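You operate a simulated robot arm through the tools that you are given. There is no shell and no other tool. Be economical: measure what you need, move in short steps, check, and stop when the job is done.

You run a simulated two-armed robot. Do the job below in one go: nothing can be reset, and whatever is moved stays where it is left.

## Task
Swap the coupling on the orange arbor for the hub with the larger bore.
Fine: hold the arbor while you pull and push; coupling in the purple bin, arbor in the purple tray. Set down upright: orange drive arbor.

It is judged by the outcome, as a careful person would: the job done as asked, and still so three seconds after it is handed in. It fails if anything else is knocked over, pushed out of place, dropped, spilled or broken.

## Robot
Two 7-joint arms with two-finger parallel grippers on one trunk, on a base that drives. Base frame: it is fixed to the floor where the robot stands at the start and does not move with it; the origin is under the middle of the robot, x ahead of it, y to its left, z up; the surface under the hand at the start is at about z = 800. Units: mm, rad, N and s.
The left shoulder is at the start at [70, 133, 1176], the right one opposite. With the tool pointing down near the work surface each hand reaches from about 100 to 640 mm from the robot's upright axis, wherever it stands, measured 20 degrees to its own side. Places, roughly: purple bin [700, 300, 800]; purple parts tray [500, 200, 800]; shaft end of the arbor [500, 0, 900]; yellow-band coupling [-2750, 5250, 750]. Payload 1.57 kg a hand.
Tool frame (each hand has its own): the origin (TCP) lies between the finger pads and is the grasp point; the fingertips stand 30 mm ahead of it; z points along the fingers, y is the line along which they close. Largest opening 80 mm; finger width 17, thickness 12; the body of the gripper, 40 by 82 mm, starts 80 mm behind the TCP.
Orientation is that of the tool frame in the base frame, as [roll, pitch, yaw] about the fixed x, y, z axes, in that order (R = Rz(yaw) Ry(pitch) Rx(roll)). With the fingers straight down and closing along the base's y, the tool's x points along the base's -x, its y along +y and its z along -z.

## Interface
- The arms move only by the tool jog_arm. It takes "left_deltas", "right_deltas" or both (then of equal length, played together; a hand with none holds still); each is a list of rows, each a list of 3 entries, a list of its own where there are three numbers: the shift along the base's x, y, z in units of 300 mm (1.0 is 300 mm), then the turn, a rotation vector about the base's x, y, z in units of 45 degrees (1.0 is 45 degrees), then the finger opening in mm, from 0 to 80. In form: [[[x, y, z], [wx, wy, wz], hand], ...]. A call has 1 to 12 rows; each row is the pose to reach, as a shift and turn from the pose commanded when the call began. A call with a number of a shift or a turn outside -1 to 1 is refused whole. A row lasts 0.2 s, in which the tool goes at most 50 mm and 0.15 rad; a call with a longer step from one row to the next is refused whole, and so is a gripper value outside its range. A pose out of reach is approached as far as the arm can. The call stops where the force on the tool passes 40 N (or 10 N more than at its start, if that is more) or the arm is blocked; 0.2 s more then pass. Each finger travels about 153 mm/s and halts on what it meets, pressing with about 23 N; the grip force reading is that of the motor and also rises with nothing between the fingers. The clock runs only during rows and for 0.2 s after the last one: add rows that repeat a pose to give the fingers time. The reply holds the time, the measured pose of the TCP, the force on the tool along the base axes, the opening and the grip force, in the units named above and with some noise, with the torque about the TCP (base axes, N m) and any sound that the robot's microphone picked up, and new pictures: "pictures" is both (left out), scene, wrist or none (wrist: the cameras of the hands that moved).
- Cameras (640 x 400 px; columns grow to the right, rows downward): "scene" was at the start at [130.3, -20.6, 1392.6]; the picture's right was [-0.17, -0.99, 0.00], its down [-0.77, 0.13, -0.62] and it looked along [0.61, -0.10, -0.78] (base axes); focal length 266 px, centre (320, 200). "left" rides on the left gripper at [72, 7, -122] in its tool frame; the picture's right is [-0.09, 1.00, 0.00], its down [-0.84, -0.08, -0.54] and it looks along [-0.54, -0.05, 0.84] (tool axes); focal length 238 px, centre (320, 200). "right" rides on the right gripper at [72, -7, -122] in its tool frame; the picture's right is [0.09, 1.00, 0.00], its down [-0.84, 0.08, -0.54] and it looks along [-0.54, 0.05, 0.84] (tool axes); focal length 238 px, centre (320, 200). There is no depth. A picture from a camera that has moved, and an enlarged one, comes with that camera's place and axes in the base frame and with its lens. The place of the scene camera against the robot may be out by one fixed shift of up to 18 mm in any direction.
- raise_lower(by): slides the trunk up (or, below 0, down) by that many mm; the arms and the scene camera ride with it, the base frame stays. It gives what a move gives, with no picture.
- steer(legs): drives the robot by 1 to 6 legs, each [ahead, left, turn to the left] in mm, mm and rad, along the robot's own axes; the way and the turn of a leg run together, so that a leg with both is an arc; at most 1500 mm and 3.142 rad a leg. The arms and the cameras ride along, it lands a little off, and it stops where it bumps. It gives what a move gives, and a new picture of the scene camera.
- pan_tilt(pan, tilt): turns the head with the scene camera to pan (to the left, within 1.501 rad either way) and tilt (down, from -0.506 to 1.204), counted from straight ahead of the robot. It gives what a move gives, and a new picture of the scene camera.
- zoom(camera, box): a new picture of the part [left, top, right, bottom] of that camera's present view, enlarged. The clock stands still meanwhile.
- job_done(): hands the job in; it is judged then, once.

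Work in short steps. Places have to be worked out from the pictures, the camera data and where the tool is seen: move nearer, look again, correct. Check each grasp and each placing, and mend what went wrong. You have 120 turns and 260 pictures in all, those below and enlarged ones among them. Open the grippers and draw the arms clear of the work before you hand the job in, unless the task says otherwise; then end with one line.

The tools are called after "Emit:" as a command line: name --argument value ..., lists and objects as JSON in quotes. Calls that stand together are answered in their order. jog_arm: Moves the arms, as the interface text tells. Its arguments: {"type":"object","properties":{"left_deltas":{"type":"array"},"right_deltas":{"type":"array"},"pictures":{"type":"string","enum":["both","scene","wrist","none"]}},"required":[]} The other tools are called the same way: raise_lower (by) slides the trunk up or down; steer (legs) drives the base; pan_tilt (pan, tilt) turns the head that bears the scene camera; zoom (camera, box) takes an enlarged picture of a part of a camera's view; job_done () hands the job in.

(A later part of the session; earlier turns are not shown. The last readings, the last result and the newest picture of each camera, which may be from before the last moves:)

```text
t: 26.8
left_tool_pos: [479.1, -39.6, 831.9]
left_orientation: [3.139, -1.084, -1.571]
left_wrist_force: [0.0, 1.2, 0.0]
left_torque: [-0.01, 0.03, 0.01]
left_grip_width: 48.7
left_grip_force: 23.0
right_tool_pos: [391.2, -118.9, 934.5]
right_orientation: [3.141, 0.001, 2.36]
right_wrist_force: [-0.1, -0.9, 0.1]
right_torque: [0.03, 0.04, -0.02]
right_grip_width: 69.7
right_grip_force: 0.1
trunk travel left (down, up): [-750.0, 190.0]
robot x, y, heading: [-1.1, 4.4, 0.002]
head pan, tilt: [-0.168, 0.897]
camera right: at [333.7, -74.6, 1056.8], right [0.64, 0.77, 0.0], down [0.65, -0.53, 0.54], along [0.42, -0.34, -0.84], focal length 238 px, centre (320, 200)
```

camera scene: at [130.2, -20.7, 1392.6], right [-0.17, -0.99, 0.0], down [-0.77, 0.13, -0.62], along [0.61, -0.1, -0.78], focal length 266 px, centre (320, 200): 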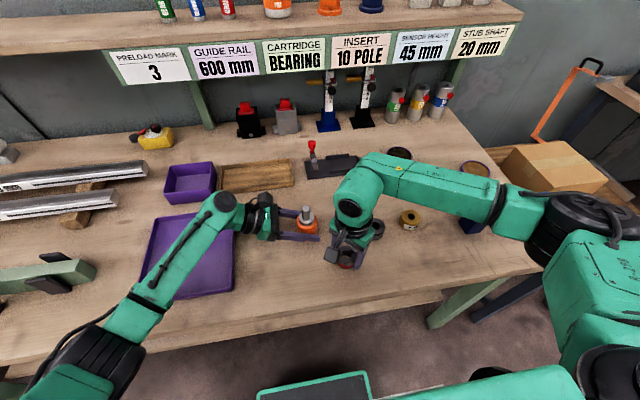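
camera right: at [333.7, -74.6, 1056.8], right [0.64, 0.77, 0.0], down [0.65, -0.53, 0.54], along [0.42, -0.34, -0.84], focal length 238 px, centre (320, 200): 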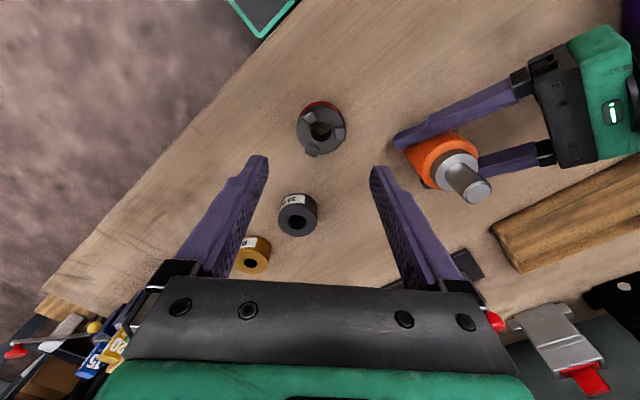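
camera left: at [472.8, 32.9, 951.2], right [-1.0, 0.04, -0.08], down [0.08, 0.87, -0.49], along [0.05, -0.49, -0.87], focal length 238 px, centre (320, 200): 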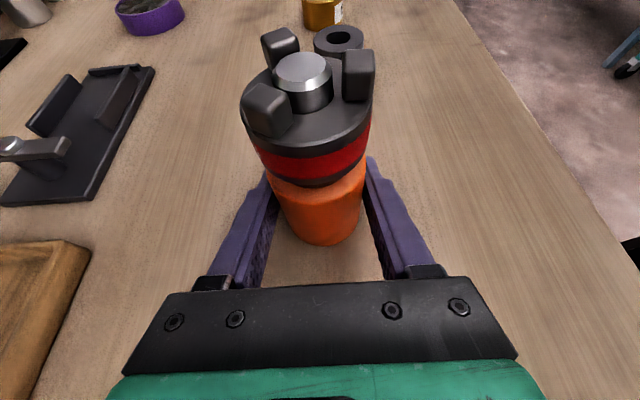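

Coupling stands upright. Hub estimated at ≈[452,-207]. Move above it.

Emit:
jog_arm --right_deltas '[[[0.05, -0.09, 0.05], [0, 0, 0], 70], [[0.1, -0.18, 0.05], [0, 0, 0], 70], [[0.15, -0.25, 0.03], [0, 0, 0], 70], [[0.203, -0.297, 0.0], [0, 0, 0], 70]]' --pictures "wrist"

Emit:
zoom --camera "right" --box '[240, 80, 400, 180]'

```text
t: 27.8
left_tool_pos: [480.9, -40.1, 830.9]
left_orientation: [3.137, -1.085, -1.567]
left_wrist_force: [0.0, -0.1, 0.1]
left_torque: [-0.09, 0.03, 0.0]
left_grip_width: 48.7
left_grip_force: 22.6
right_tool_pos: [450.5, -206.6, 933.6]
right_orientation: [3.14, -0.001, 2.359]
right_wrist_force: [-0.4, 0.4, -1.2]
right_torque: [-0.03, -0.03, -0.02]
right_grip_width: 70.0
right_grip_force: 0.1
trunk travel left (down, up): [-750.0, 190.0]
robot x, y, heading: [-1.7, 1.7, -0.002]
head pan, tilt: [-0.168, 0.897]
camera right: at [393.9, -163.2, 1056.3], right [0.64, 0.77, 0.0], down [0.65, -0.54, 0.54], along [0.42, -0.34, -0.84], focal length 238 px, centre (320, 200)
```

right: 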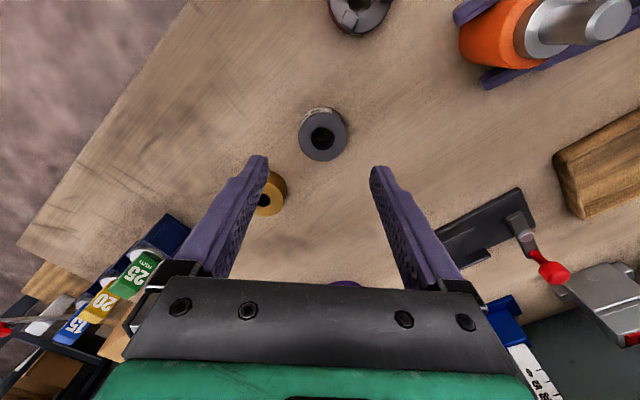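

```text
4.00 times, centred on (320, 130) of right
camera zoom: at [393.9, -163.2, 1056.3], right [0.64, 0.77, 0.0], down [0.65, -0.54, 0.54], along [0.42, -0.34, -0.84], focal length 953 px, centre (320, 480)
```

zoom: 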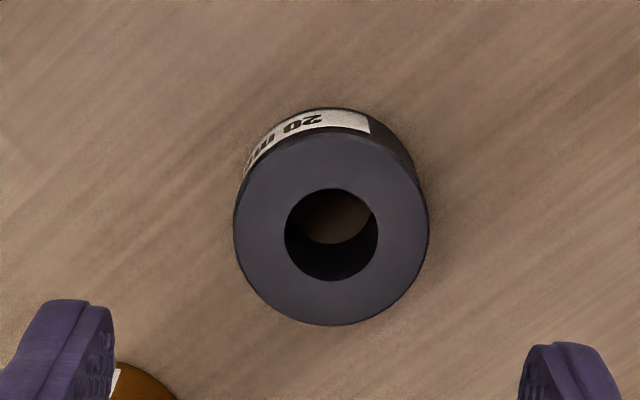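

Hub centred at ≈[454,-207.5], 20 mm bore confirmed larger. Descend with tips about 3 mm above the table and close.

Emit:
jog_arm --right_deltas '[[[0.011, -0.003, -0.12], [0, 0, 0], 70], [[0.011, -0.003, -0.24], [0, 0, 0], 68], [[0.011, -0.003, -0.31], [0, 0, 0], 66], [[0.011, -0.003, -0.335], [0, 0, 0], 66], [[0.011, -0.003, -0.335], [0, 0, 0], 50], [[0.011, -0.003, -0.335], [0, 0, 0], 36], [[0.011, -0.003, -0.335], [0, 0, 0], 36], [[0.011, -0.003, -0.335], [0, 0, 0], 36]]' --pictures "wrist"

```text
t: 29.6
left_tool_pos: [479.4, -40.8, 831.7]
left_orientation: [3.14, -1.084, -1.566]
left_wrist_force: [0.1, 1.2, -1.1]
left_torque: [-0.04, 0.0, 0.0]
left_grip_width: 48.8
left_grip_force: 22.9
right_tool_pos: [451.6, -207.6, 831.6]
right_orientation: [-3.14, 0.0, 2.36]
right_wrist_force: [0.2, 0.0, 0.1]
right_torque: [-0.02, -0.01, -0.04]
right_grip_width: 46.8
right_grip_force: 22.8
trunk travel left (down, up): [-750.0, 190.0]
robot x, y, heading: [2.8, -1.0, 0.001]
head pan, tilt: [-0.168, 0.897]
camera right: at [395.1, -163.9, 953.7], right [0.64, 0.77, 0.0], down [0.65, -0.53, 0.54], along [0.42, -0.34, -0.84], focal length 238 px, centre (320, 200)
```

right: 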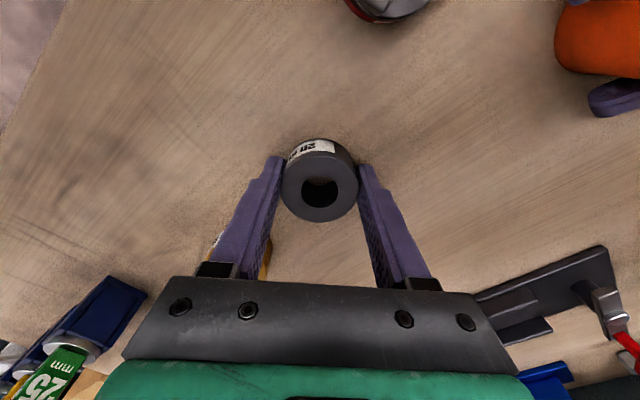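

Hub held at 46.8 mm. I zoom to record where the bore sits in this camera, for aligning with the shaft.

Emit:
zoom --camera "right" --box '[260, 130, 380, 230]'

Emit:
jog_arm --right_deltas '[[[0, 0, 0.1], [0, 0, 0], 36], [[0, 0, 0.2], [0, 0, 0], 36], [[0, 0, 0.3], [0, 0, 0], 36], [[0, 0, 0.4], [0, 0, 0], 36], [[0, 0, 0.43], [0, 0, 0], 36]]' --pictures "wrist"

```text
4.00 times, centred on (320, 180) of right
camera zoom: at [395.1, -163.9, 953.7], right [0.64, 0.77, 0.0], down [0.65, -0.53, 0.54], along [0.42, -0.34, -0.84], focal length 953 px, centre (320, 280)
```

zoom: 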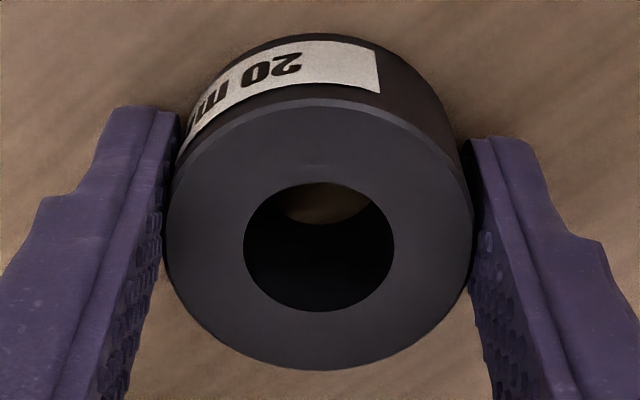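

```text
t: 30.8
left_tool_pos: [479.4, -39.2, 830.9]
left_orientation: [3.14, -1.083, -1.567]
left_wrist_force: [-0.8, 0.5, -0.4]
left_torque: [-0.04, -0.06, 0.04]
left_grip_width: 49.0
left_grip_force: 22.9
right_tool_pos: [452.6, -211.3, 962.1]
right_orientation: [-3.141, 0.0, 2.361]
right_wrist_force: [-0.4, 0.5, -2.0]
right_torque: [-0.03, 0.01, 0.0]
right_grip_width: 46.8
right_grip_force: 22.6
trunk travel left (down, up): [-750.0, 190.0]
robot x, y, heading: [-0.5, 0.7, 0.0]
head pan, tilt: [-0.168, 0.897]
camera right: at [396.4, -166.9, 1084.2], right [0.64, 0.77, 0.0], down [0.65, -0.53, 0.54], along [0.42, -0.34, -0.84], focal length 238 px, centre (320, 200)
```

right: 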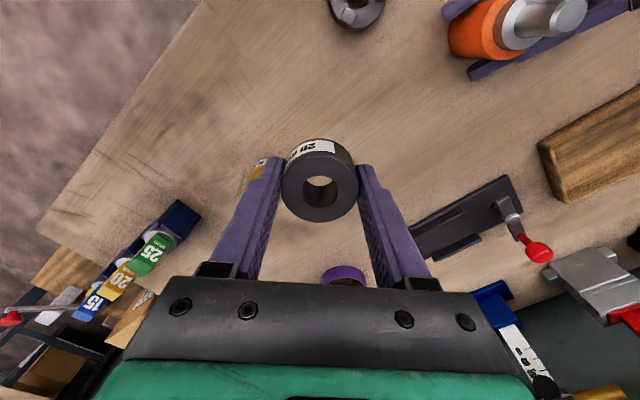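

Hub bore centre is offset ≈(+2,−2) mm from the TCP; shaft ≈ [478,-40], top ≈ 906. Move so the hub hovers above the shaft, then compare with both wrist cameras.

Emit:
jog_arm --right_deltas '[[[0.02, 0.14, 0], [0, 0, 0], 36], [[0.04, 0.28, 0], [0, 0, 0], 36], [[0.06, 0.42, 0], [0, 0, 0], 36], [[0.078, 0.568, 0], [0, 0, 0], 36], [[0.078, 0.568, 0], [0, 0, 0], 36]]' --pictures "wrist"

Emit:
zoom --camera "left" --box '[160, 0, 480, 200]'

Emit:
zoom --camera "right" --box '[260, 110, 380, 210]'

```text
t: 32.0
left_tool_pos: [479.6, -39.9, 831.7]
left_orientation: [3.141, -1.081, -1.566]
left_wrist_force: [0.7, 1.0, -0.6]
left_torque: [-0.03, 0.0, 0.02]
left_grip_width: 49.0
left_grip_force: 23.4
right_tool_pos: [476.1, -40.8, 963.1]
right_orientation: [3.14, -0.001, 2.358]
right_wrist_force: [0.7, -0.7, -2.8]
right_torque: [-0.01, -0.02, -0.01]
right_grip_width: 46.9
right_grip_force: 23.0
trunk travel left (down, up): [-750.0, 190.0]
robot x, y, heading: [-0.9, 1.0, 0.001]
head pan, tilt: [-0.168, 0.897]
camera right: at [419.6, 3.7, 1083.6], right [0.64, 0.77, 0.0], down [0.65, -0.54, 0.54], along [0.42, -0.34, -0.84], focal length 238 px, centre (320, 200)
```

right: 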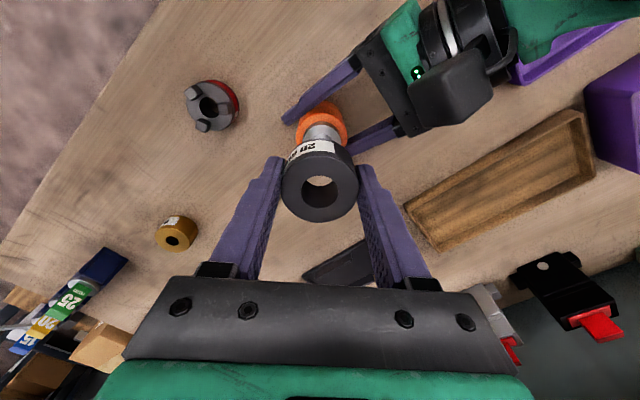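

```text
2.00 times, centred on (320, 100) of left
camera zoom: at [473.3, 32.7, 951.3], right [-1.0, 0.04, -0.08], down [0.08, 0.87, -0.48], along [0.05, -0.49, -0.87], focal length 477 px, centre (320, 400)
```

zoom: 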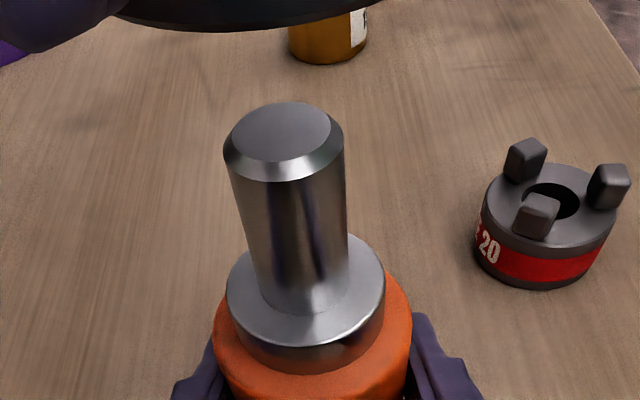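

```text
4.00 times, centred on (320, 160) of right
camera zoom: at [419.6, 3.7, 1083.6], right [0.64, 0.77, 0.0], down [0.65, -0.54, 0.54], along [0.42, -0.34, -0.84], focal length 953 px, centre (320, 360)
```

zoom: 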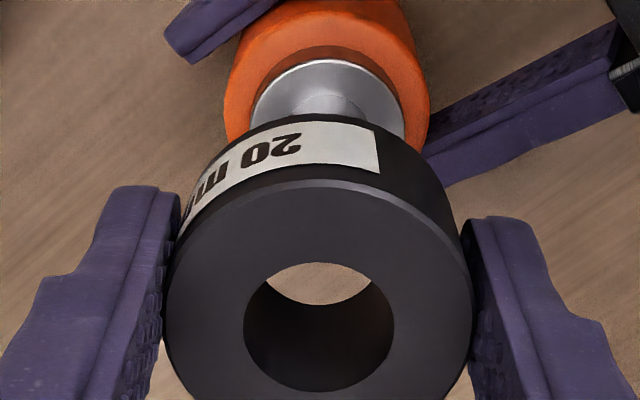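

In the right view the shaft/collar sits ≈2 mm toward tool +y relative to the bore. Shift (+1.4,+1.6) and lower to just above the shaft tip; then check from the left camera.

Emit:
jog_arm --right_deltas '[[[0.005, 0.005, -0.02], [0, 0, 0], 36], [[0.005, 0.005, -0.045], [0, 0, 0], 36], [[0.005, 0.005, -0.058], [0, 0, 0], 36], [[0.005, 0.005, -0.058], [0, 0, 0], 36]]' --pictures "none"

Emit:
zoom --camera "left" --box '[160, 0, 480, 200]'

Emit:
zoom --camera "right" --box '[260, 110, 380, 210]'

Emit:
zoom --camera "scene" --box '[270, 180, 350, 240]'

```text
t: 33.0
left_tool_pos: [478.6, -39.5, 831.2]
left_orientation: [3.138, -1.082, -1.566]
left_wrist_force: [0.2, -0.6, 0.7]
left_torque: [-0.09, -0.04, 0.0]
left_grip_width: 49.2
left_grip_force: 23.0
right_tool_pos: [477.3, -38.1, 945.3]
right_orientation: [-3.141, 0.001, 2.361]
right_wrist_force: [1.1, 0.3, -1.6]
right_torque: [0.0, 0.0, 0.0]
right_grip_width: 47.0
right_grip_force: 22.6
trunk travel left (down, up): [-750.0, 190.0]
robot x, y, heading: [1.1, -0.7, -0.002]
head pan, tilt: [-0.168, 0.897]
```

```text
2.00 times, centred on (320, 100) of left
camera zoom: at [473.4, 32.9, 951.2], right [-1.0, 0.04, -0.08], down [0.08, 0.87, -0.49], along [0.05, -0.49, -0.87], focal length 477 px, centre (320, 400)
```

zoom: 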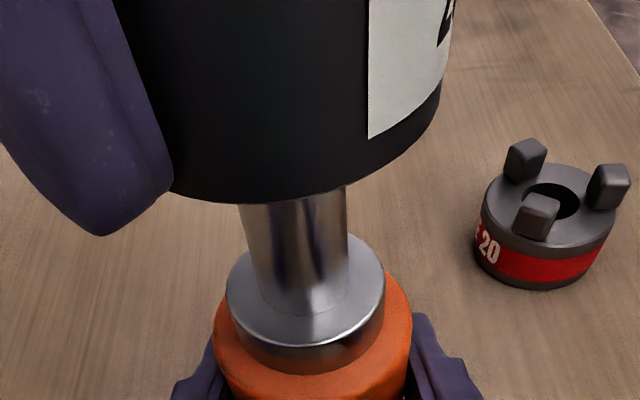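

```text
4.00 times, centred on (320, 160) of right
camera zoom: at [422.1, 6.5, 1066.4], right [0.64, 0.77, 0.0], down [0.65, -0.53, 0.54], along [0.42, -0.34, -0.84], focal length 953 px, centre (320, 360)
```

zoom: 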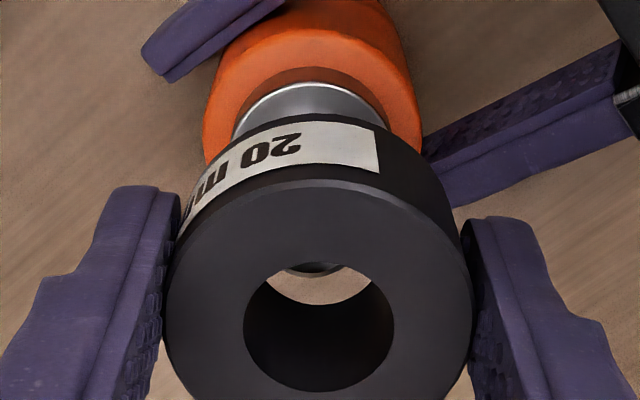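

```text
6.67 times, centred on (310, 210) of scene
camera zoom: at [130.8, -20.7, 1392.6], right [-0.17, -0.99, 0.0], down [-0.77, 0.13, -0.62], along [0.61, -0.1, -0.78], focal length 1771 px, centre (387, 133)
```

zoom: 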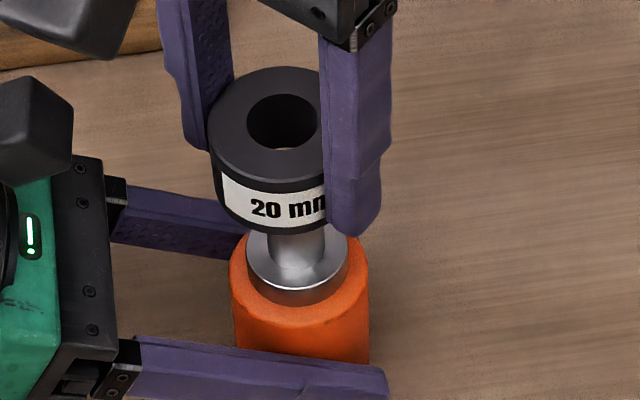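

Combining the views (through-bore glimpse of the shaft edge, collar, left camera), the hub needs about (0,−2.4) mm. Apply and let it settle, then re-look.

Emit:
jog_arm --right_deltas '[[[0, -0.008, 0], [0, 0, 0], 36], [[0, -0.008, -0.005], [0, 0, 0], 36], [[0, -0.008, -0.01], [0, 0, 0], 36], [[0, -0.008, -0.01], [0, 0, 0], 36], [[0, -0.008, -0.01], [0, 0, 0], 36]]' --pictures "none"

Emit:
zoom --camera "left" --box '[200, 0, 440, 150]'

Emit:
zoom --camera "right" --box '[280, 150, 360, 210]'

```text
t: 34.2
left_tool_pos: [479.2, -40.7, 831.0]
left_orientation: [3.141, -1.084, -1.567]
left_wrist_force: [1.0, 0.1, -0.5]
left_torque: [-0.08, 0.0, -0.03]
left_grip_width: 48.7
left_grip_force: 22.8
right_tool_pos: [478.2, -40.1, 942.1]
right_orientation: [3.141, 0.0, 2.36]
right_wrist_force: [0.8, 0.2, -1.5]
right_torque: [0.03, -0.03, -0.01]
right_grip_width: 46.6
right_grip_force: 22.9
trunk travel left (down, up): [-750.0, 190.0]
robot x, y, heading: [1.2, 2.9, -0.001]
head pan, tilt: [-0.168, 0.897]
```

```text
2.67 times, centred on (320, 75) of left
camera zoom: at [473.4, 32.9, 951.2], right [-1.0, 0.04, -0.08], down [0.08, 0.87, -0.49], along [0.05, -0.49, -0.87], focal length 636 px, centre (320, 533)
```

zoom: 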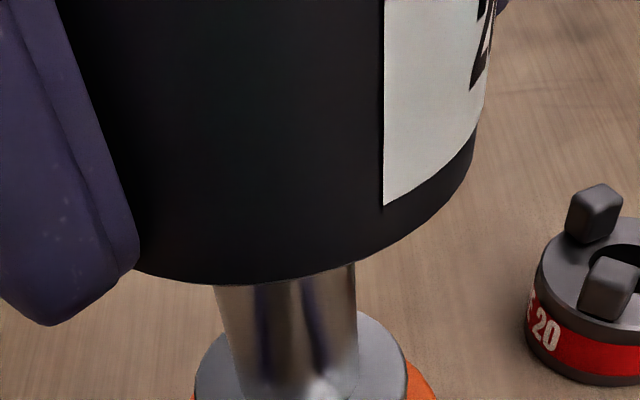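

```text
6.67 times, centred on (320, 180) of right
camera zoom: at [422.0, 4.6, 1063.3], right [0.64, 0.77, 0.0], down [0.65, -0.54, 0.54], along [0.42, -0.34, -0.84], focal length 1589 px, centre (320, 333)
```

zoom: 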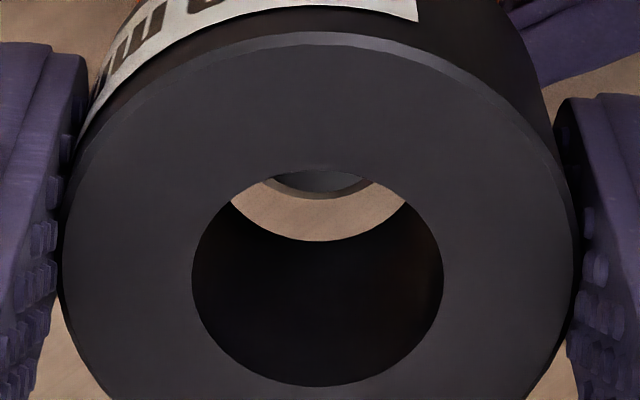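

Views now agree within about 1 mm. Lower slowly onto the chamfer, watching the force.

Emit:
jog_arm --right_deltas '[[[-0.001, 0.002, -0.006], [0, 0, 0], 36], [[-0.001, 0.002, -0.012], [0, 0, 0], 36], [[-0.001, 0.002, -0.018], [0, 0, 0], 36], [[-0.001, 0.002, -0.024], [0, 0, 0], 36], [[-0.001, 0.002, -0.03], [0, 0, 0], 36], [[-0.001, 0.002, -0.036], [0, 0, 0], 36]]' --pictures "none"

Emit:
zoom --camera "right" --box '[280, 150, 360, 210]'

Emit:
zoom --camera "left" --box '[160, 0, 480, 200]'

```text
t: 35.6
left_tool_pos: [480.6, -40.1, 830.9]
left_orientation: [3.141, -1.083, -1.566]
left_wrist_force: [0.7, -0.6, -0.5]
left_torque: [-0.09, -0.07, -0.01]
left_grip_width: 49.1
left_grip_force: 23.0
right_tool_pos: [477.5, -39.0, 930.2]
right_orientation: [-3.14, 0.001, 2.36]
right_wrist_force: [0.3, -0.5, -1.5]
right_torque: [0.02, 0.03, 0.02]
right_grip_width: 46.8
right_grip_force: 23.5
trunk travel left (down, up): [-750.0, 190.0]
robot x, y, heading: [1.9, 1.9, 0.001]
head pan, tilt: [-0.168, 0.897]
```

```text
6.67 times, centred on (320, 180) of right
camera zoom: at [421.2, 5.0, 1052.8], right [0.64, 0.77, 0.0], down [0.65, -0.54, 0.54], along [0.42, -0.34, -0.84], focal length 1589 px, centre (320, 333)
```

zoom: 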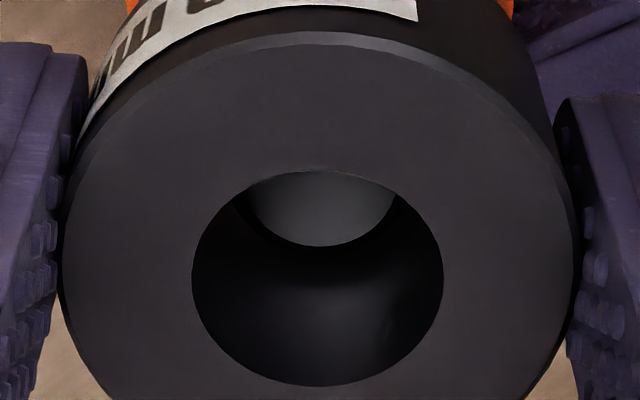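

```text
2.00 times, centred on (320, 100) of left
camera zoom: at [473.4, 32.9, 951.2], right [-1.0, 0.04, -0.08], down [0.08, 0.87, -0.49], along [0.05, -0.49, -0.87], focal length 477 px, centre (320, 400)
```

zoom: 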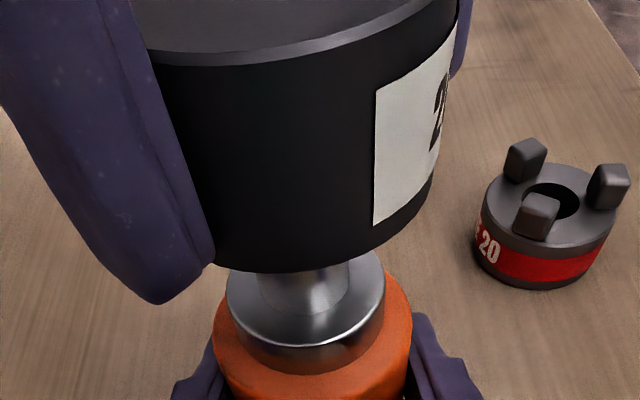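

The shaft has entered the bore with no resistance. Continue down toward the collar.

Emit:
jog_arm --right_deltas '[[[0, 0, -0.01], [0, 0, 0], 36], [[0, 0, -0.02], [0, 0, 0], 36], [[0, 0, -0.03], [0, 0, 0], 36], [[0, 0, -0.04], [0, 0, 0], 36], [[0, 0, -0.05], [0, 0, 0], 36], [[0, 0, -0.06], [0, 0, 0], 36], [[0, 0, -0.07], [0, 0, 0], 36]]' --pictures "none"

Emit:
zoom --camera "left" --box '[160, 0, 480, 200]'

```text
t: 37.2
left_tool_pos: [478.7, -39.8, 831.8]
left_orientation: [3.14, -1.083, -1.568]
left_wrist_force: [0.2, -0.6, -0.1]
left_torque: [-0.04, -0.11, -0.01]
left_grip_width: 49.0
left_grip_force: 22.8
right_tool_pos: [478.3, -40.6, 910.6]
right_orientation: [3.141, 0.0, 2.359]
right_wrist_force: [-0.1, -0.4, -1.9]
right_torque: [-0.01, -0.05, 0.02]
right_grip_width: 46.7
right_grip_force: 23.1
trunk travel left (down, up): [-750.0, 190.0]
robot x, y, heading: [0.9, 2.4, 0.006]
head pan, tilt: [-0.168, 0.897]
```

```text
2.00 times, centred on (320, 100) of left
camera zoom: at [473.4, 33.0, 951.2], right [-1.0, 0.04, -0.08], down [0.08, 0.87, -0.49], along [0.05, -0.49, -0.87], focal length 477 px, centre (320, 400)
```

zoom: 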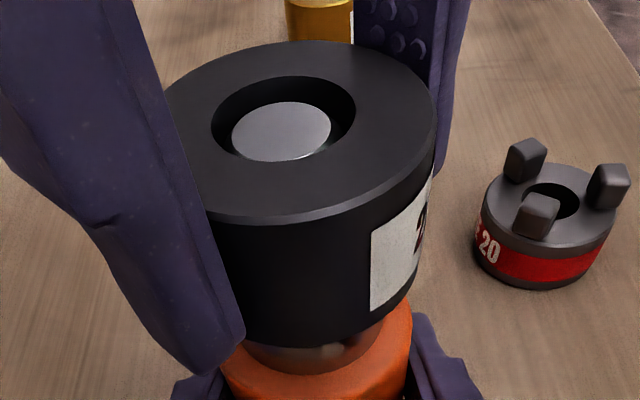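

A few more mm until it meets the collar.

Emit:
jog_arm --right_deltas '[[[0, 0, -0.008], [0, 0, 0], 36], [[0, 0, -0.016], [0, 0, 0], 36], [[0, 0, -0.023], [0, 0, 0], 36], [[0, 0, -0.03], [0, 0, 0], 36], [[0, 0, -0.036], [0, 0, 0], 36]]' --pictures "none"

Emit:
zoom --camera "left" --box '[160, 0, 480, 200]'

```text
t: 38.4
left_tool_pos: [479.0, -39.5, 830.7]
left_orientation: [3.14, -1.084, -1.569]
left_wrist_force: [5.2, -3.9, -3.6]
left_torque: [-0.04, -0.34, 0.22]
left_grip_width: 48.7
left_grip_force: 22.7
right_tool_pos: [478.8, -39.5, 900.6]
right_orientation: [3.136, -0.001, 2.36]
right_wrist_force: [0.9, 2.3, 19.7]
right_torque: [-0.1, 0.07, -0.13]
right_grip_width: 47.2
right_grip_force: 23.3
trunk travel left (down, up): [-750.0, 190.0]
robot x, y, heading: [3.5, -1.3, 0.003]
head pan, tilt: [-0.168, 0.897]
```

```text
2.00 times, centred on (320, 100) of left
camera zoom: at [472.9, 33.0, 951.2], right [-1.0, 0.04, -0.08], down [0.08, 0.87, -0.49], along [0.05, -0.49, -0.87], focal length 477 px, centre (320, 400)
```

zoom: 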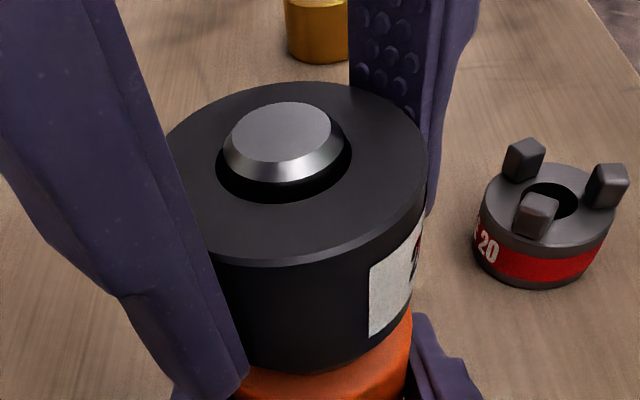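

20 N of resistance: seated on the collar by the look of it. One small extra press to confirm, then release.

Emit:
jog_arm --right_deltas '[[[0, 0, -0.004], [0, 0, 0], 36], [[0, 0, -0.008], [0, 0, 0], 36]]' --pictures "none"

Emit:
zoom --camera "scene" --box '[270, 180, 350, 240]'

```text
t: 39.0
left_tool_pos: [478.9, -40.3, 830.9]
left_orientation: [3.14, -1.083, -1.568]
left_wrist_force: [7.7, -4.4, -9.4]
left_torque: [-0.06, -0.22, 0.15]
left_grip_width: 49.1
left_grip_force: 23.3
right_tool_pos: [477.0, -40.7, 898.7]
right_orientation: [3.135, 0.0, 2.362]
right_wrist_force: [0.0, 2.7, 28.2]
right_torque: [-0.31, 0.06, 0.02]
right_grip_width: 46.6
right_grip_force: 23.4
trunk travel left (down, up): [-750.0, 190.0]
robot x, y, heading: [2.0, 3.2, 0.001]
head pan, tilt: [-0.168, 0.897]
```

```text
6.67 times, centred on (310, 210) of scene
camera zoom: at [129.5, -20.7, 1392.9], right [-0.17, -0.99, 0.0], down [-0.77, 0.13, -0.62], along [0.62, -0.1, -0.78], focal length 1771 px, centre (387, 133)
```

zoom: 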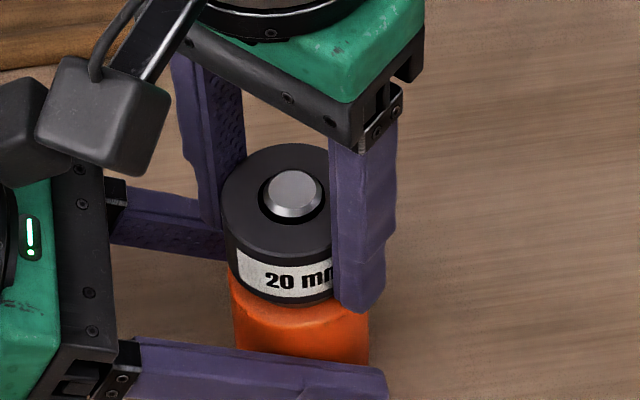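

Firm stop. Relieve, open the right hand and lift away.

Emit:
jog_arm --right_deltas '[[[0, 0, 0.012], [0, 0, 0], 36], [[0, 0, 0.012], [0, 0, 0], 50], [[0, 0, 0.012], [0, 0, 0], 66], [[0, 0, 0.012], [0, 0, 0], 66], [[0, 0, 0.08], [0, 0, 0], 66], [[0, 0, 0.2], [0, 0, 0], 66], [[0, 0, 0.35], [0, 0, 0], 66]]' --pictures "none"

Emit:
zoom --camera "left" --box '[160, 0, 480, 200]'

Emit:
zoom --camera "scene" --box '[270, 180, 350, 240]'

```text
t: 40.6
left_tool_pos: [479.7, -39.3, 831.8]
left_orientation: [3.139, -1.085, -1.568]
left_wrist_force: [-0.9, 1.4, 0.4]
left_torque: [-0.05, -0.02, 0.04]
left_grip_width: 49.1
left_grip_force: 22.6
right_tool_pos: [475.8, -39.5, 1001.4]
right_orientation: [3.141, 0.0, 2.362]
right_wrist_force: [0.0, 0.1, 0.4]
right_torque: [-0.01, 0.02, 0.02]
right_grip_width: 65.9
right_grip_force: 0.0
trunk travel left (down, up): [-750.0, 190.0]
robot x, y, heading: [-2.8, -2.4, 0.001]
head pan, tilt: [-0.168, 0.897]
```

```text
2.00 times, centred on (320, 100) of left
camera zoom: at [473.2, 33.2, 951.2], right [-1.0, 0.04, -0.08], down [0.08, 0.87, -0.49], along [0.05, -0.49, -0.87], focal length 477 px, centre (320, 400)
```

zoom: 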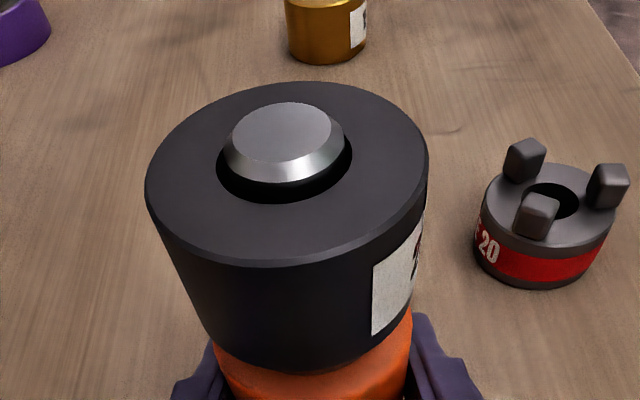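

```text
6.67 times, centred on (310, 210) of scene
camera zoom: at [130.5, -20.3, 1392.6], right [-0.17, -0.99, 0.0], down [-0.77, 0.13, -0.62], along [0.61, -0.1, -0.78], focal length 1771 px, centre (387, 133)
```

zoom: 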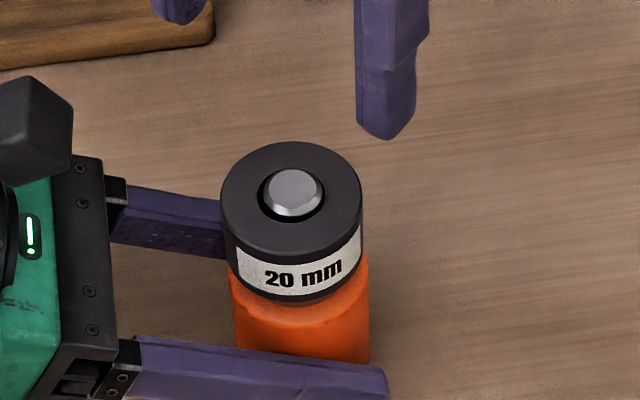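

Hub is seated level on the shaft. Withdraw the right arm up and to the right first.

Emit:
jog_arm --right_deltas '[[[0, -0.05, 0.12], [0, 0, 0], 70], [[0, -0.15, 0.22], [0, 0, 0], 75], [[0, -0.28, 0.3], [0, 0, 0], 80], [[0, -0.42, 0.35], [0, 0, 0], 80], [[0, -0.56, 0.4], [0, 0, 0], 80], [[-0.05, -0.7, 0.45], [0, 0, 0], 80], [[-0.12, -0.8, 0.45], [0, 0, 0], 80]]' --pictures "scene"

```text
t: 42.2
left_tool_pos: [479.2, -40.1, 831.4]
left_orientation: [3.139, -1.084, -1.566]
left_wrist_force: [-1.0, 0.1, 0.6]
left_torque: [-0.06, 0.02, 0.02]
left_grip_width: 48.7
left_grip_force: 22.5
right_tool_pos: [444.7, -282.9, 1135.4]
right_orientation: [3.14, 0.0, 2.36]
right_wrist_force: [-0.7, -0.9, -0.7]
right_torque: [-0.01, -0.02, 0.03]
right_grip_width: 80.2
right_grip_force: 0.1
trunk travel left (down, up): [-750.0, 190.0]
robot x, y, heading: [-3.7, -4.6, 0.004]
head pan, tilt: [-0.168, 0.897]
camera scene: at [129.8, -21.7, 1392.6], right [-0.17, -0.99, 0.0], down [-0.77, 0.13, -0.62], along [0.61, -0.1, -0.78], focal length 266 px, centre (320, 200)
```

scene: 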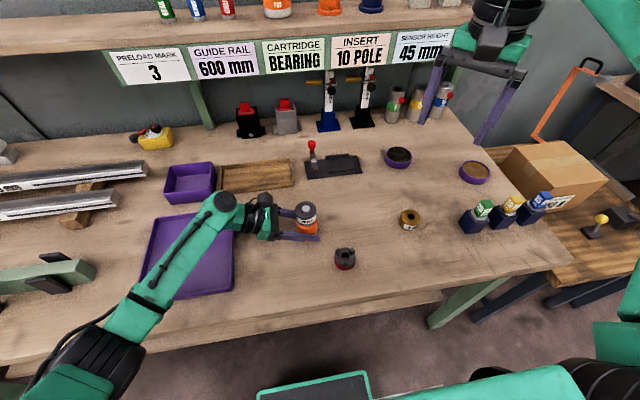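

Table is clear. Lift the arbor 60 mm with the left hand and check it holds upright.

Emit:
jog_arm --left_deltas '[[[0, 0, 0.03], [0, 0, 0], 30], [[0, 0, 0.08], [0, 0, 0], 30], [[0, 0, 0.14], [0, 0, 0], 30], [[0, 0, 0.2], [0, 0, 0], 30]]' --pictures "none"

Emit:
zoom --camera "scene" --box '[230, 150, 390, 250]'

```text
t: 43.2
left_tool_pos: [479.3, -40.4, 892.2]
left_orientation: [3.137, -1.085, -1.568]
left_wrist_force: [-0.2, -1.0, -5.8]
left_torque: [0.01, -0.01, -0.04]
left_grip_width: 49.1
left_grip_force: 23.1
right_tool_pos: [446.1, -282.2, 1135.6]
right_orientation: [3.141, 0.001, 2.362]
right_wrist_force: [-0.1, 1.0, 0.1]
right_torque: [0.02, -0.02, 0.01]
right_grip_width: 80.0
right_grip_force: 0.1
trunk travel left (down, up): [-750.0, 190.0]
robot x, y, heading: [1.7, -1.3, -0.002]
head pan, tilt: [-0.168, 0.897]
```

```text
4.00 times, centred on (310, 200) of scene
camera zoom: at [131.0, -20.7, 1392.5], right [-0.17, -0.99, 0.0], down [-0.77, 0.13, -0.62], along [0.61, -0.1, -0.78], focal length 1063 px, centre (360, 200)
```

zoom: 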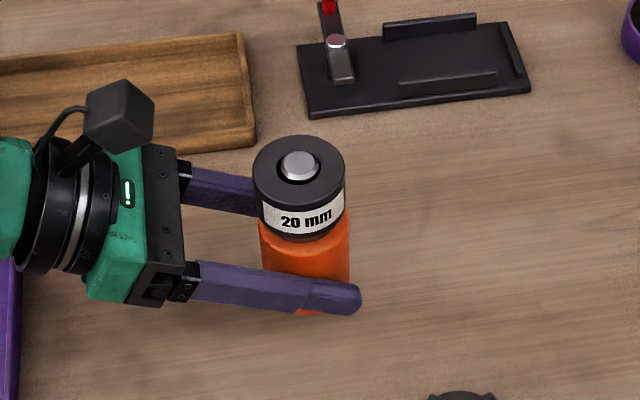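

Held securely and upright. Carry it over the tray with a slight yaw for better reach, staying at this height.

Emit:
jog_arm --left_deltas '[[[0, 0.06, 0.03], [0, 0, 0.06], 30], [[0, 0.16, 0.05], [0, 0, 0.14], 30], [[0, 0.27, 0.05], [0, 0, 0.23], 30], [[0, 0.38, 0.05], [0, 0, 0.32], 30], [[0, 0.49, 0.05], [0, 0, 0.41], 30], [[0, 0.6, 0.05], [0, 0, 0.5], 30], [[-0.01, 0.71, 0.05], [0, 0, 0.57], 30], [[-0.015, 0.79, 0.03], [0, 0, 0.6], 30], [[-0.015, 0.83, 0], [0, 0, 0.6], 30], [[-0.015, 0.83, 0], [0, 0, 0.6], 30]]'

```text
t: 45.4
left_tool_pos: [473.4, 209.2, 894.5]
left_orientation: [3.138, -1.084, -1.097]
left_wrist_force: [-0.5, -0.5, -6.0]
left_torque: [0.02, 0.02, 0.07]
left_grip_width: 49.1
left_grip_force: 23.5
right_tool_pos: [445.7, -281.3, 1135.4]
right_orientation: [-3.14, 0.0, 2.36]
right_wrist_force: [-0.3, 0.5, -0.3]
right_torque: [0.0, -0.01, -0.01]
right_grip_width: 80.1
right_grip_force: 0.0
trunk travel left (down, up): [-750.0, 190.0]
robot x, y, heading: [-0.3, -2.1, -0.001]
head pan, tilt: [-0.168, 0.897]
camera scene: at [131.1, -20.3, 1392.6], right [-0.17, -0.99, 0.0], down [-0.77, 0.13, -0.62], along [0.61, -0.1, -0.78], focal length 266 px, centre (320, 200)
camera left: at [434.5, 270.9, 1014.4], right [-0.91, -0.41, -0.08], down [-0.33, 0.81, -0.49], along [0.27, -0.41, -0.87], focal length 238 px, centre (320, 200)
```

scene: 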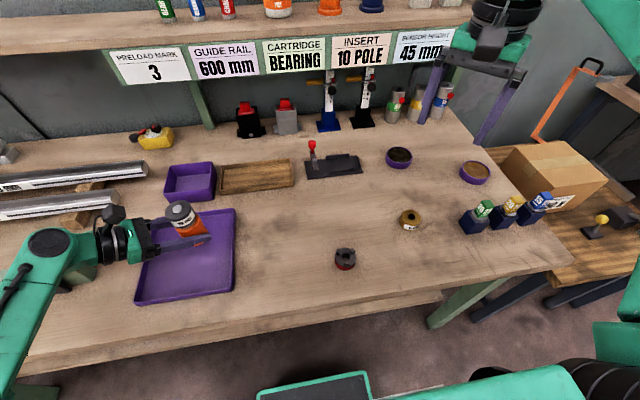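
left: 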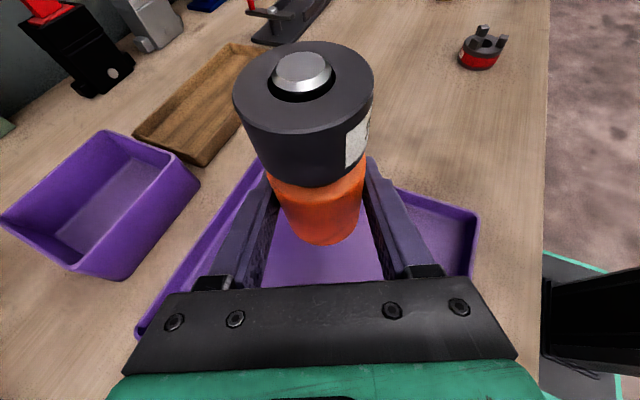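

Over the tray. The left forearm is now above where the green clamp lies; I turn the head to check clearance before lowering.

Emit:
pan_tilt --pan 0.6 --tilt 0.8

```text
t: 46.5
left_tool_pos: [474.8, 209.0, 893.6]
left_orientation: [3.138, -1.085, -1.095]
left_wrist_force: [0.5, -0.8, -6.2]
left_torque: [0.01, -0.01, 0.03]
left_grip_width: 48.9
left_grip_force: 23.3
right_tool_pos: [446.7, -281.6, 1135.3]
right_orientation: [3.142, -0.002, 2.361]
right_wrist_force: [0.3, -1.1, 0.4]
right_torque: [0.01, 0.01, 0.01]
right_grip_width: 80.2
right_grip_force: 0.0
trunk travel left (down, up): [-750.0, 190.0]
robot x, y, heading: [-0.1, -1.3, 0.002]
head pan, tilt: [0.6, 0.799]
camera scene: at [123.3, 38.0, 1400.2], right [0.56, -0.83, 0.0], down [-0.59, -0.4, -0.7], along [0.57, 0.39, -0.72], focal length 266 px, centre (320, 200)
```

scene: 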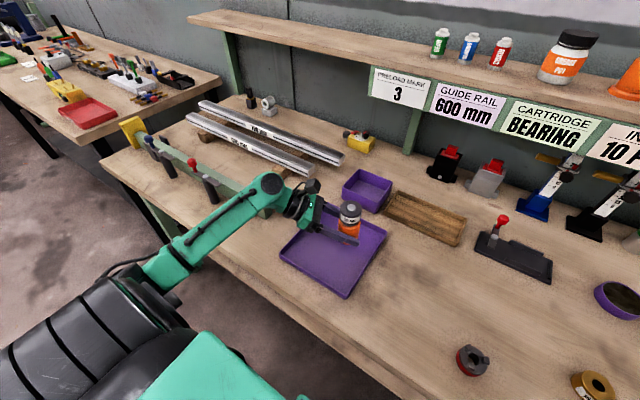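

Emit:
zoom --camera "scene" --box '[110, 100, 400, 300]'

```text
2.00 times, centred on (255, 200) of scene
camera zoom: at [123.3, 38.0, 1400.2], right [0.56, -0.83, 0.0], down [-0.59, -0.4, -0.7], along [0.57, 0.39, -0.72], focal length 531 px, centre (450, 200)
```

zoom: 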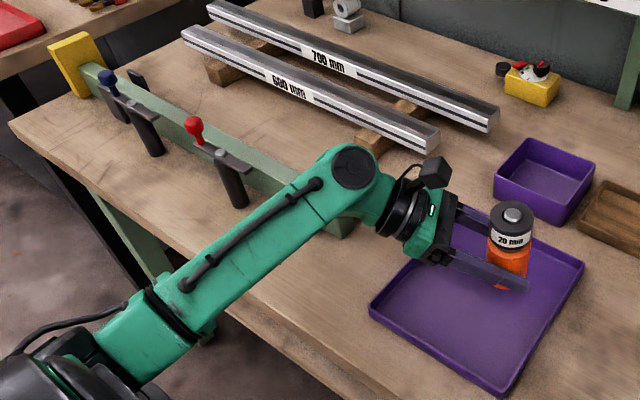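

The forearm and wrist (lowest ≈ 945, later ≈ 890) clear the beam's end (top ≲ 850, y ≳ 430). Lower 50 mm into the tray.

Emit:
jog_arm --left_deltas '[[[0, -0.01, -0.05], [0, 0, 0], 30], [[0, -0.02, -0.1], [0, 0, 0], 30], [[0, -0.02, -0.14], [0, 0, 0], 30], [[0, -0.02, -0.17], [0, 0, 0], 30]]' --pictures "none"

Emit:
zoom --camera "scene" --box '[230, 130, 430, 300]'

```text
t: 47.5
left_tool_pos: [475.1, 202.1, 841.1]
left_orientation: [3.137, -1.084, -1.095]
left_wrist_force: [0.1, -0.1, -4.8]
left_torque: [-0.02, -0.02, 0.01]
left_grip_width: 48.9
left_grip_force: 22.7
right_tool_pos: [446.3, -281.9, 1136.2]
right_orientation: [3.141, -0.001, 2.359]
right_wrist_force: [0.2, -0.6, 0.9]
right_torque: [-0.04, -0.03, 0.0]
right_grip_width: 79.9
right_grip_force: 0.1
trunk travel left (down, up): [-750.0, 190.0]
robot x, y, heading: [-2.0, 0.6, 0.003]
head pan, tilt: [0.6, 0.799]
```

```text
2.35 times, centred on (330, 215) of scene
camera zoom: at [123.4, 38.1, 1400.2], right [0.56, -0.83, 0.0], down [-0.59, -0.41, -0.7], along [0.57, 0.39, -0.72], focal length 625 px, centre (296, 165)
```

zoom: 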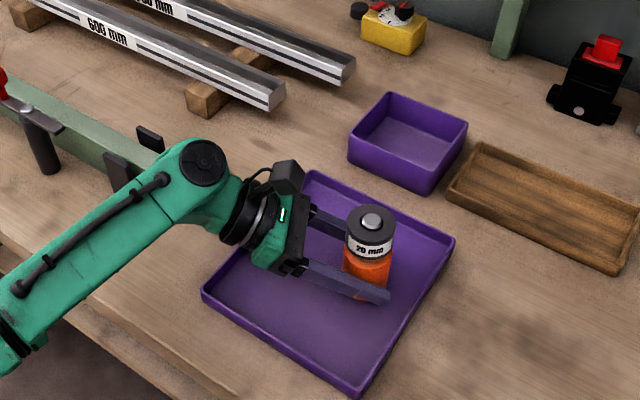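

Still hanging (−5 N). Lower in small steps until contact.

Emit:
jog_arm --left_deltas '[[[0, 0, -0.005], [0, 0, 0], 30], [[0, 0, -0.01], [0, 0, 0], 30], [[0, 0, -0.014], [0, 0, 0], 30], [[0, 0, -0.018], [0, 0, 0], 30]]' --pictures "none"

```text
t: 48.5
left_tool_pos: [475.7, 203.3, 835.9]
left_orientation: [3.135, -1.085, -1.094]
left_wrist_force: [0.4, 0.1, -5.8]
left_torque: [-0.02, -0.03, 0.0]
left_grip_width: 49.0
left_grip_force: 23.4
right_tool_pos: [445.7, -281.1, 1135.7]
right_orientation: [3.141, 0.001, 2.361]
right_wrist_force: [-0.3, 0.1, -0.2]
right_torque: [0.02, 0.0, -0.01]
right_grip_width: 80.4
right_grip_force: 0.1
trunk travel left (down, up): [-750.0, 190.0]
robot x, y, heading: [-1.9, 1.9, -0.0]
head pan, tilt: [0.6, 0.799]
```

Emit:
jog_arm --left_deltas '[[[0, 0, -0.004], [0, 0, 0], 30], [[0, 0, -0.008], [0, 0, 0], 30], [[0, 0, -0.01], [0, 0, 0], 30]]' --pictures "none"

```text
t: 49.3
left_tool_pos: [475.0, 203.0, 837.0]
left_orientation: [-3.134, -1.089, -1.103]
left_wrist_force: [3.1, 2.1, 11.6]
left_torque: [0.2, 0.26, -0.05]
left_grip_width: 48.9
left_grip_force: 22.6
right_tool_pos: [444.8, -280.7, 1136.0]
right_orientation: [3.141, 0.0, 2.361]
right_wrist_force: [-0.7, 0.6, 0.4]
right_torque: [0.04, -0.03, -0.01]
right_grip_width: 79.9
right_grip_force: 0.0
trunk travel left (down, up): [-750.0, 190.0]
robot x, y, heading: [1.9, 1.2, 0.001]
head pan, tilt: [0.6, 0.799]
```

Contact (+11 N). Relax slightly, open, and check it stands.

Emit:
jog_arm --left_deltas '[[[0, 0, 0.005], [0, 0, 0], 30], [[0, 0, 0.005], [0, 0, 0], 50], [[0, 0, 0.005], [0, 0, 0], 65], [[0, 0, 0.005], [0, 0, 0], 80], [[0, 0, 0.005], [0, 0, 0], 80]]' --pictures "wrist"

Emit:
zoom --camera "scene" --box '[290, 160, 410, 260]'

```text
t: 50.5
left_tool_pos: [474.7, 202.0, 834.8]
left_orientation: [3.14, -1.084, -1.097]
left_wrist_force: [-0.3, -0.1, 0.7]
left_torque: [-0.04, -0.02, 0.05]
left_grip_width: 79.9
left_grip_force: 0.0
right_tool_pos: [444.6, -281.0, 1137.2]
right_orientation: [3.141, 0.0, 2.359]
right_wrist_force: [-0.2, -0.6, 0.2]
right_torque: [0.01, -0.04, 0.01]
right_grip_width: 79.9
right_grip_force: 0.0
trunk travel left (down, up): [-750.0, 190.0]
robot x, y, heading: [0.3, -0.2, 0.001]
head pan, tilt: [0.6, 0.799]
camera left: at [434.8, 264.3, 955.0], right [-0.91, -0.41, -0.08], down [-0.33, 0.81, -0.49], along [0.27, -0.41, -0.87], focal length 238 px, centre (320, 200)
```

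left: 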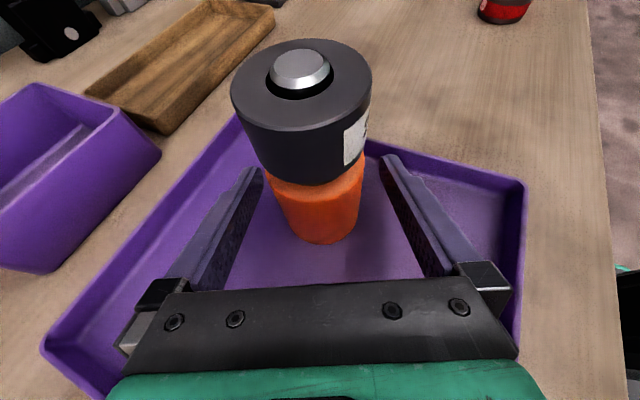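

```text
4.00 times, centred on (350, 210) of scene
camera zoom: at [122.1, 37.6, 1400.3], right [0.56, -0.83, 0.0], down [-0.59, -0.41, -0.7], along [0.58, 0.39, -0.72], focal length 1063 px, centre (200, 160)
```

zoom: 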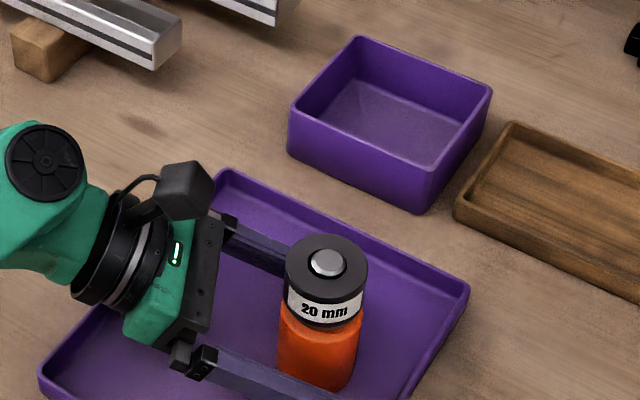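

Arbor stands upright in the tray. Back the left hand straight out along its axis, then up.

Emit:
jog_arm --left_deltas '[[[-0.03, 0.06, 0.036], [0, 0, 0], 80], [[-0.07, 0.14, 0.083], [0, 0, 0], 80], [[-0.12, 0.236, 0.14], [0, 0, 0], 80], [[-0.147, 0.289, 0.172], [0, 0, 0], 80], [[-0.147, 0.289, 0.3], [0, 0, 0], 80], [[-0.147, 0.289, 0.45], [0, 0, 0], 80], [[-0.147, 0.25, 0.6], [0, 0, 0], 80], [[-0.147, 0.2, 0.72], [0, 0, 0], 80]]' --pictures "scene"

```text
t: 52.3
left_tool_pos: [426.7, 261.6, 1051.1]
left_orientation: [3.136, -1.084, -1.097]
left_wrist_force: [-0.2, -0.7, 0.0]
left_torque: [0.03, -0.03, 0.01]
left_grip_width: 80.1
left_grip_force: 0.0
right_tool_pos: [445.3, -281.3, 1136.9]
right_orientation: [3.14, 0.002, 2.361]
right_wrist_force: [-0.2, -0.1, -0.6]
right_torque: [0.03, -0.04, 0.03]
right_grip_width: 79.9
right_grip_force: 0.1
trunk travel left (down, up): [-750.0, 190.0]
robot x, y, heading: [-1.5, 1.9, 0.002]
head pan, tilt: [0.6, 0.799]
camera scene: at [122.2, 36.9, 1400.3], right [0.56, -0.83, 0.0], down [-0.59, -0.4, -0.7], along [0.58, 0.39, -0.72], focal length 266 px, centre (320, 200)
```

scene: 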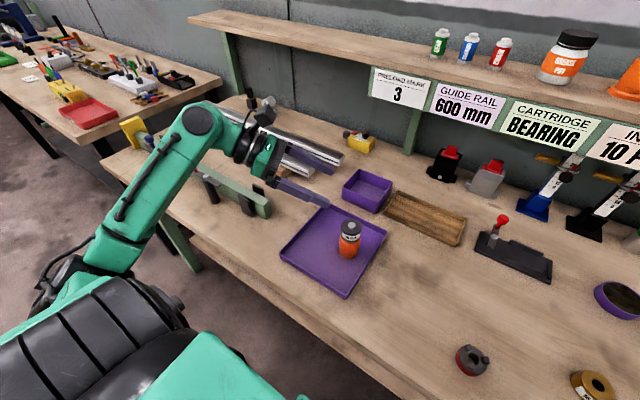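

Clear. Now unwind the left wrist to fingers-down in stages while moving back toward its starting place.

Emit:
jog_arm --left_deltas '[[[0, -0.03, 0.06], [0, 0, -0.15], 80], [[0, -0.06, 0.12], [0, 0, -0.3], 80], [[0, -0.09, 0.18], [0, 0, -0.45], 80], [[0, -0.12, 0.24], [0, 0, -0.6], 80]]' --pictures "none"

Emit:
jog_arm --left_deltas '[[[0, -0.03, 0], [0.17, 0, 0], 80], [[0, -0.06, 0], [0.34, 0, 0], 80], [[0, -0.09, 0], [0.51, 0, 0], 80], [[0, -0.12, 0], [0.68, 0, 0], 80], [[0, -0.15, 0], [0.85, 0, 0], 80], [[0, -0.18, 0], [1.0, 0, 0], 80]]' --pictures "none"

Emit:
jog_arm --left_deltas '[[[0, 0, 0], [0.12, 0, 0], 80], [[0, 0, 0], [0.24, 0, 0], 80], [[0, 0, 0], [0.38, 0, 0], 80]]' --pictures "none"

```text
t: 53.3
left_tool_pos: [428.7, 226.2, 1123.2]
left_orientation: [3.136, -1.082, -1.568]
left_wrist_force: [-0.2, 0.2, -1.0]
left_torque: [-0.01, 0.01, 0.01]
left_grip_width: 80.0
left_grip_force: 0.1
right_tool_pos: [446.6, -281.9, 1135.7]
right_orientation: [3.141, -0.001, 2.359]
right_wrist_force: [-0.1, 0.4, -1.5]
right_torque: [0.03, 0.03, -0.02]
right_grip_width: 80.0
right_grip_force: 0.0
trunk travel left (down, up): [-750.0, 190.0]
robot x, y, heading: [1.7, -1.8, 0.005]
head pan, tilt: [0.6, 0.799]
```

```text
t: 54.7
left_tool_pos: [429.9, 171.2, 1123.5]
left_orientation: [-3.142, -0.296, -1.569]
left_wrist_force: [0.3, -0.4, 0.0]
left_torque: [-0.01, 0.0, 0.03]
left_grip_width: 80.3
left_grip_force: 0.0
right_tool_pos: [445.5, -282.2, 1135.9]
right_orientation: [3.14, 0.001, 2.359]
right_wrist_force: [-0.2, -0.4, -0.2]
right_torque: [0.0, -0.06, -0.02]
right_grip_width: 80.0
right_grip_force: 0.1
trunk travel left (down, up): [-750.0, 190.0]
robot x, y, heading: [-0.5, 2.1, -0.004]
head pan, tilt: [0.6, 0.799]
```

```text
t: 55.5
left_tool_pos: [430.5, 171.8, 1122.8]
left_orientation: [-3.141, 0.003, -1.57]
left_wrist_force: [0.2, -1.0, -0.2]
left_torque: [0.03, -0.03, -0.03]
left_grip_width: 79.7
left_grip_force: 0.0
right_tool_pos: [445.7, -283.0, 1135.5]
right_orientation: [3.14, 0.001, 2.36]
right_wrist_force: [-0.4, -0.1, -0.1]
right_torque: [0.0, -0.03, 0.04]
right_grip_width: 79.8
right_grip_force: 0.0
trunk travel left (down, up): [-750.0, 190.0]
robot x, y, heading: [-2.2, 1.7, -0.0]
head pan, tilt: [0.6, 0.799]
```

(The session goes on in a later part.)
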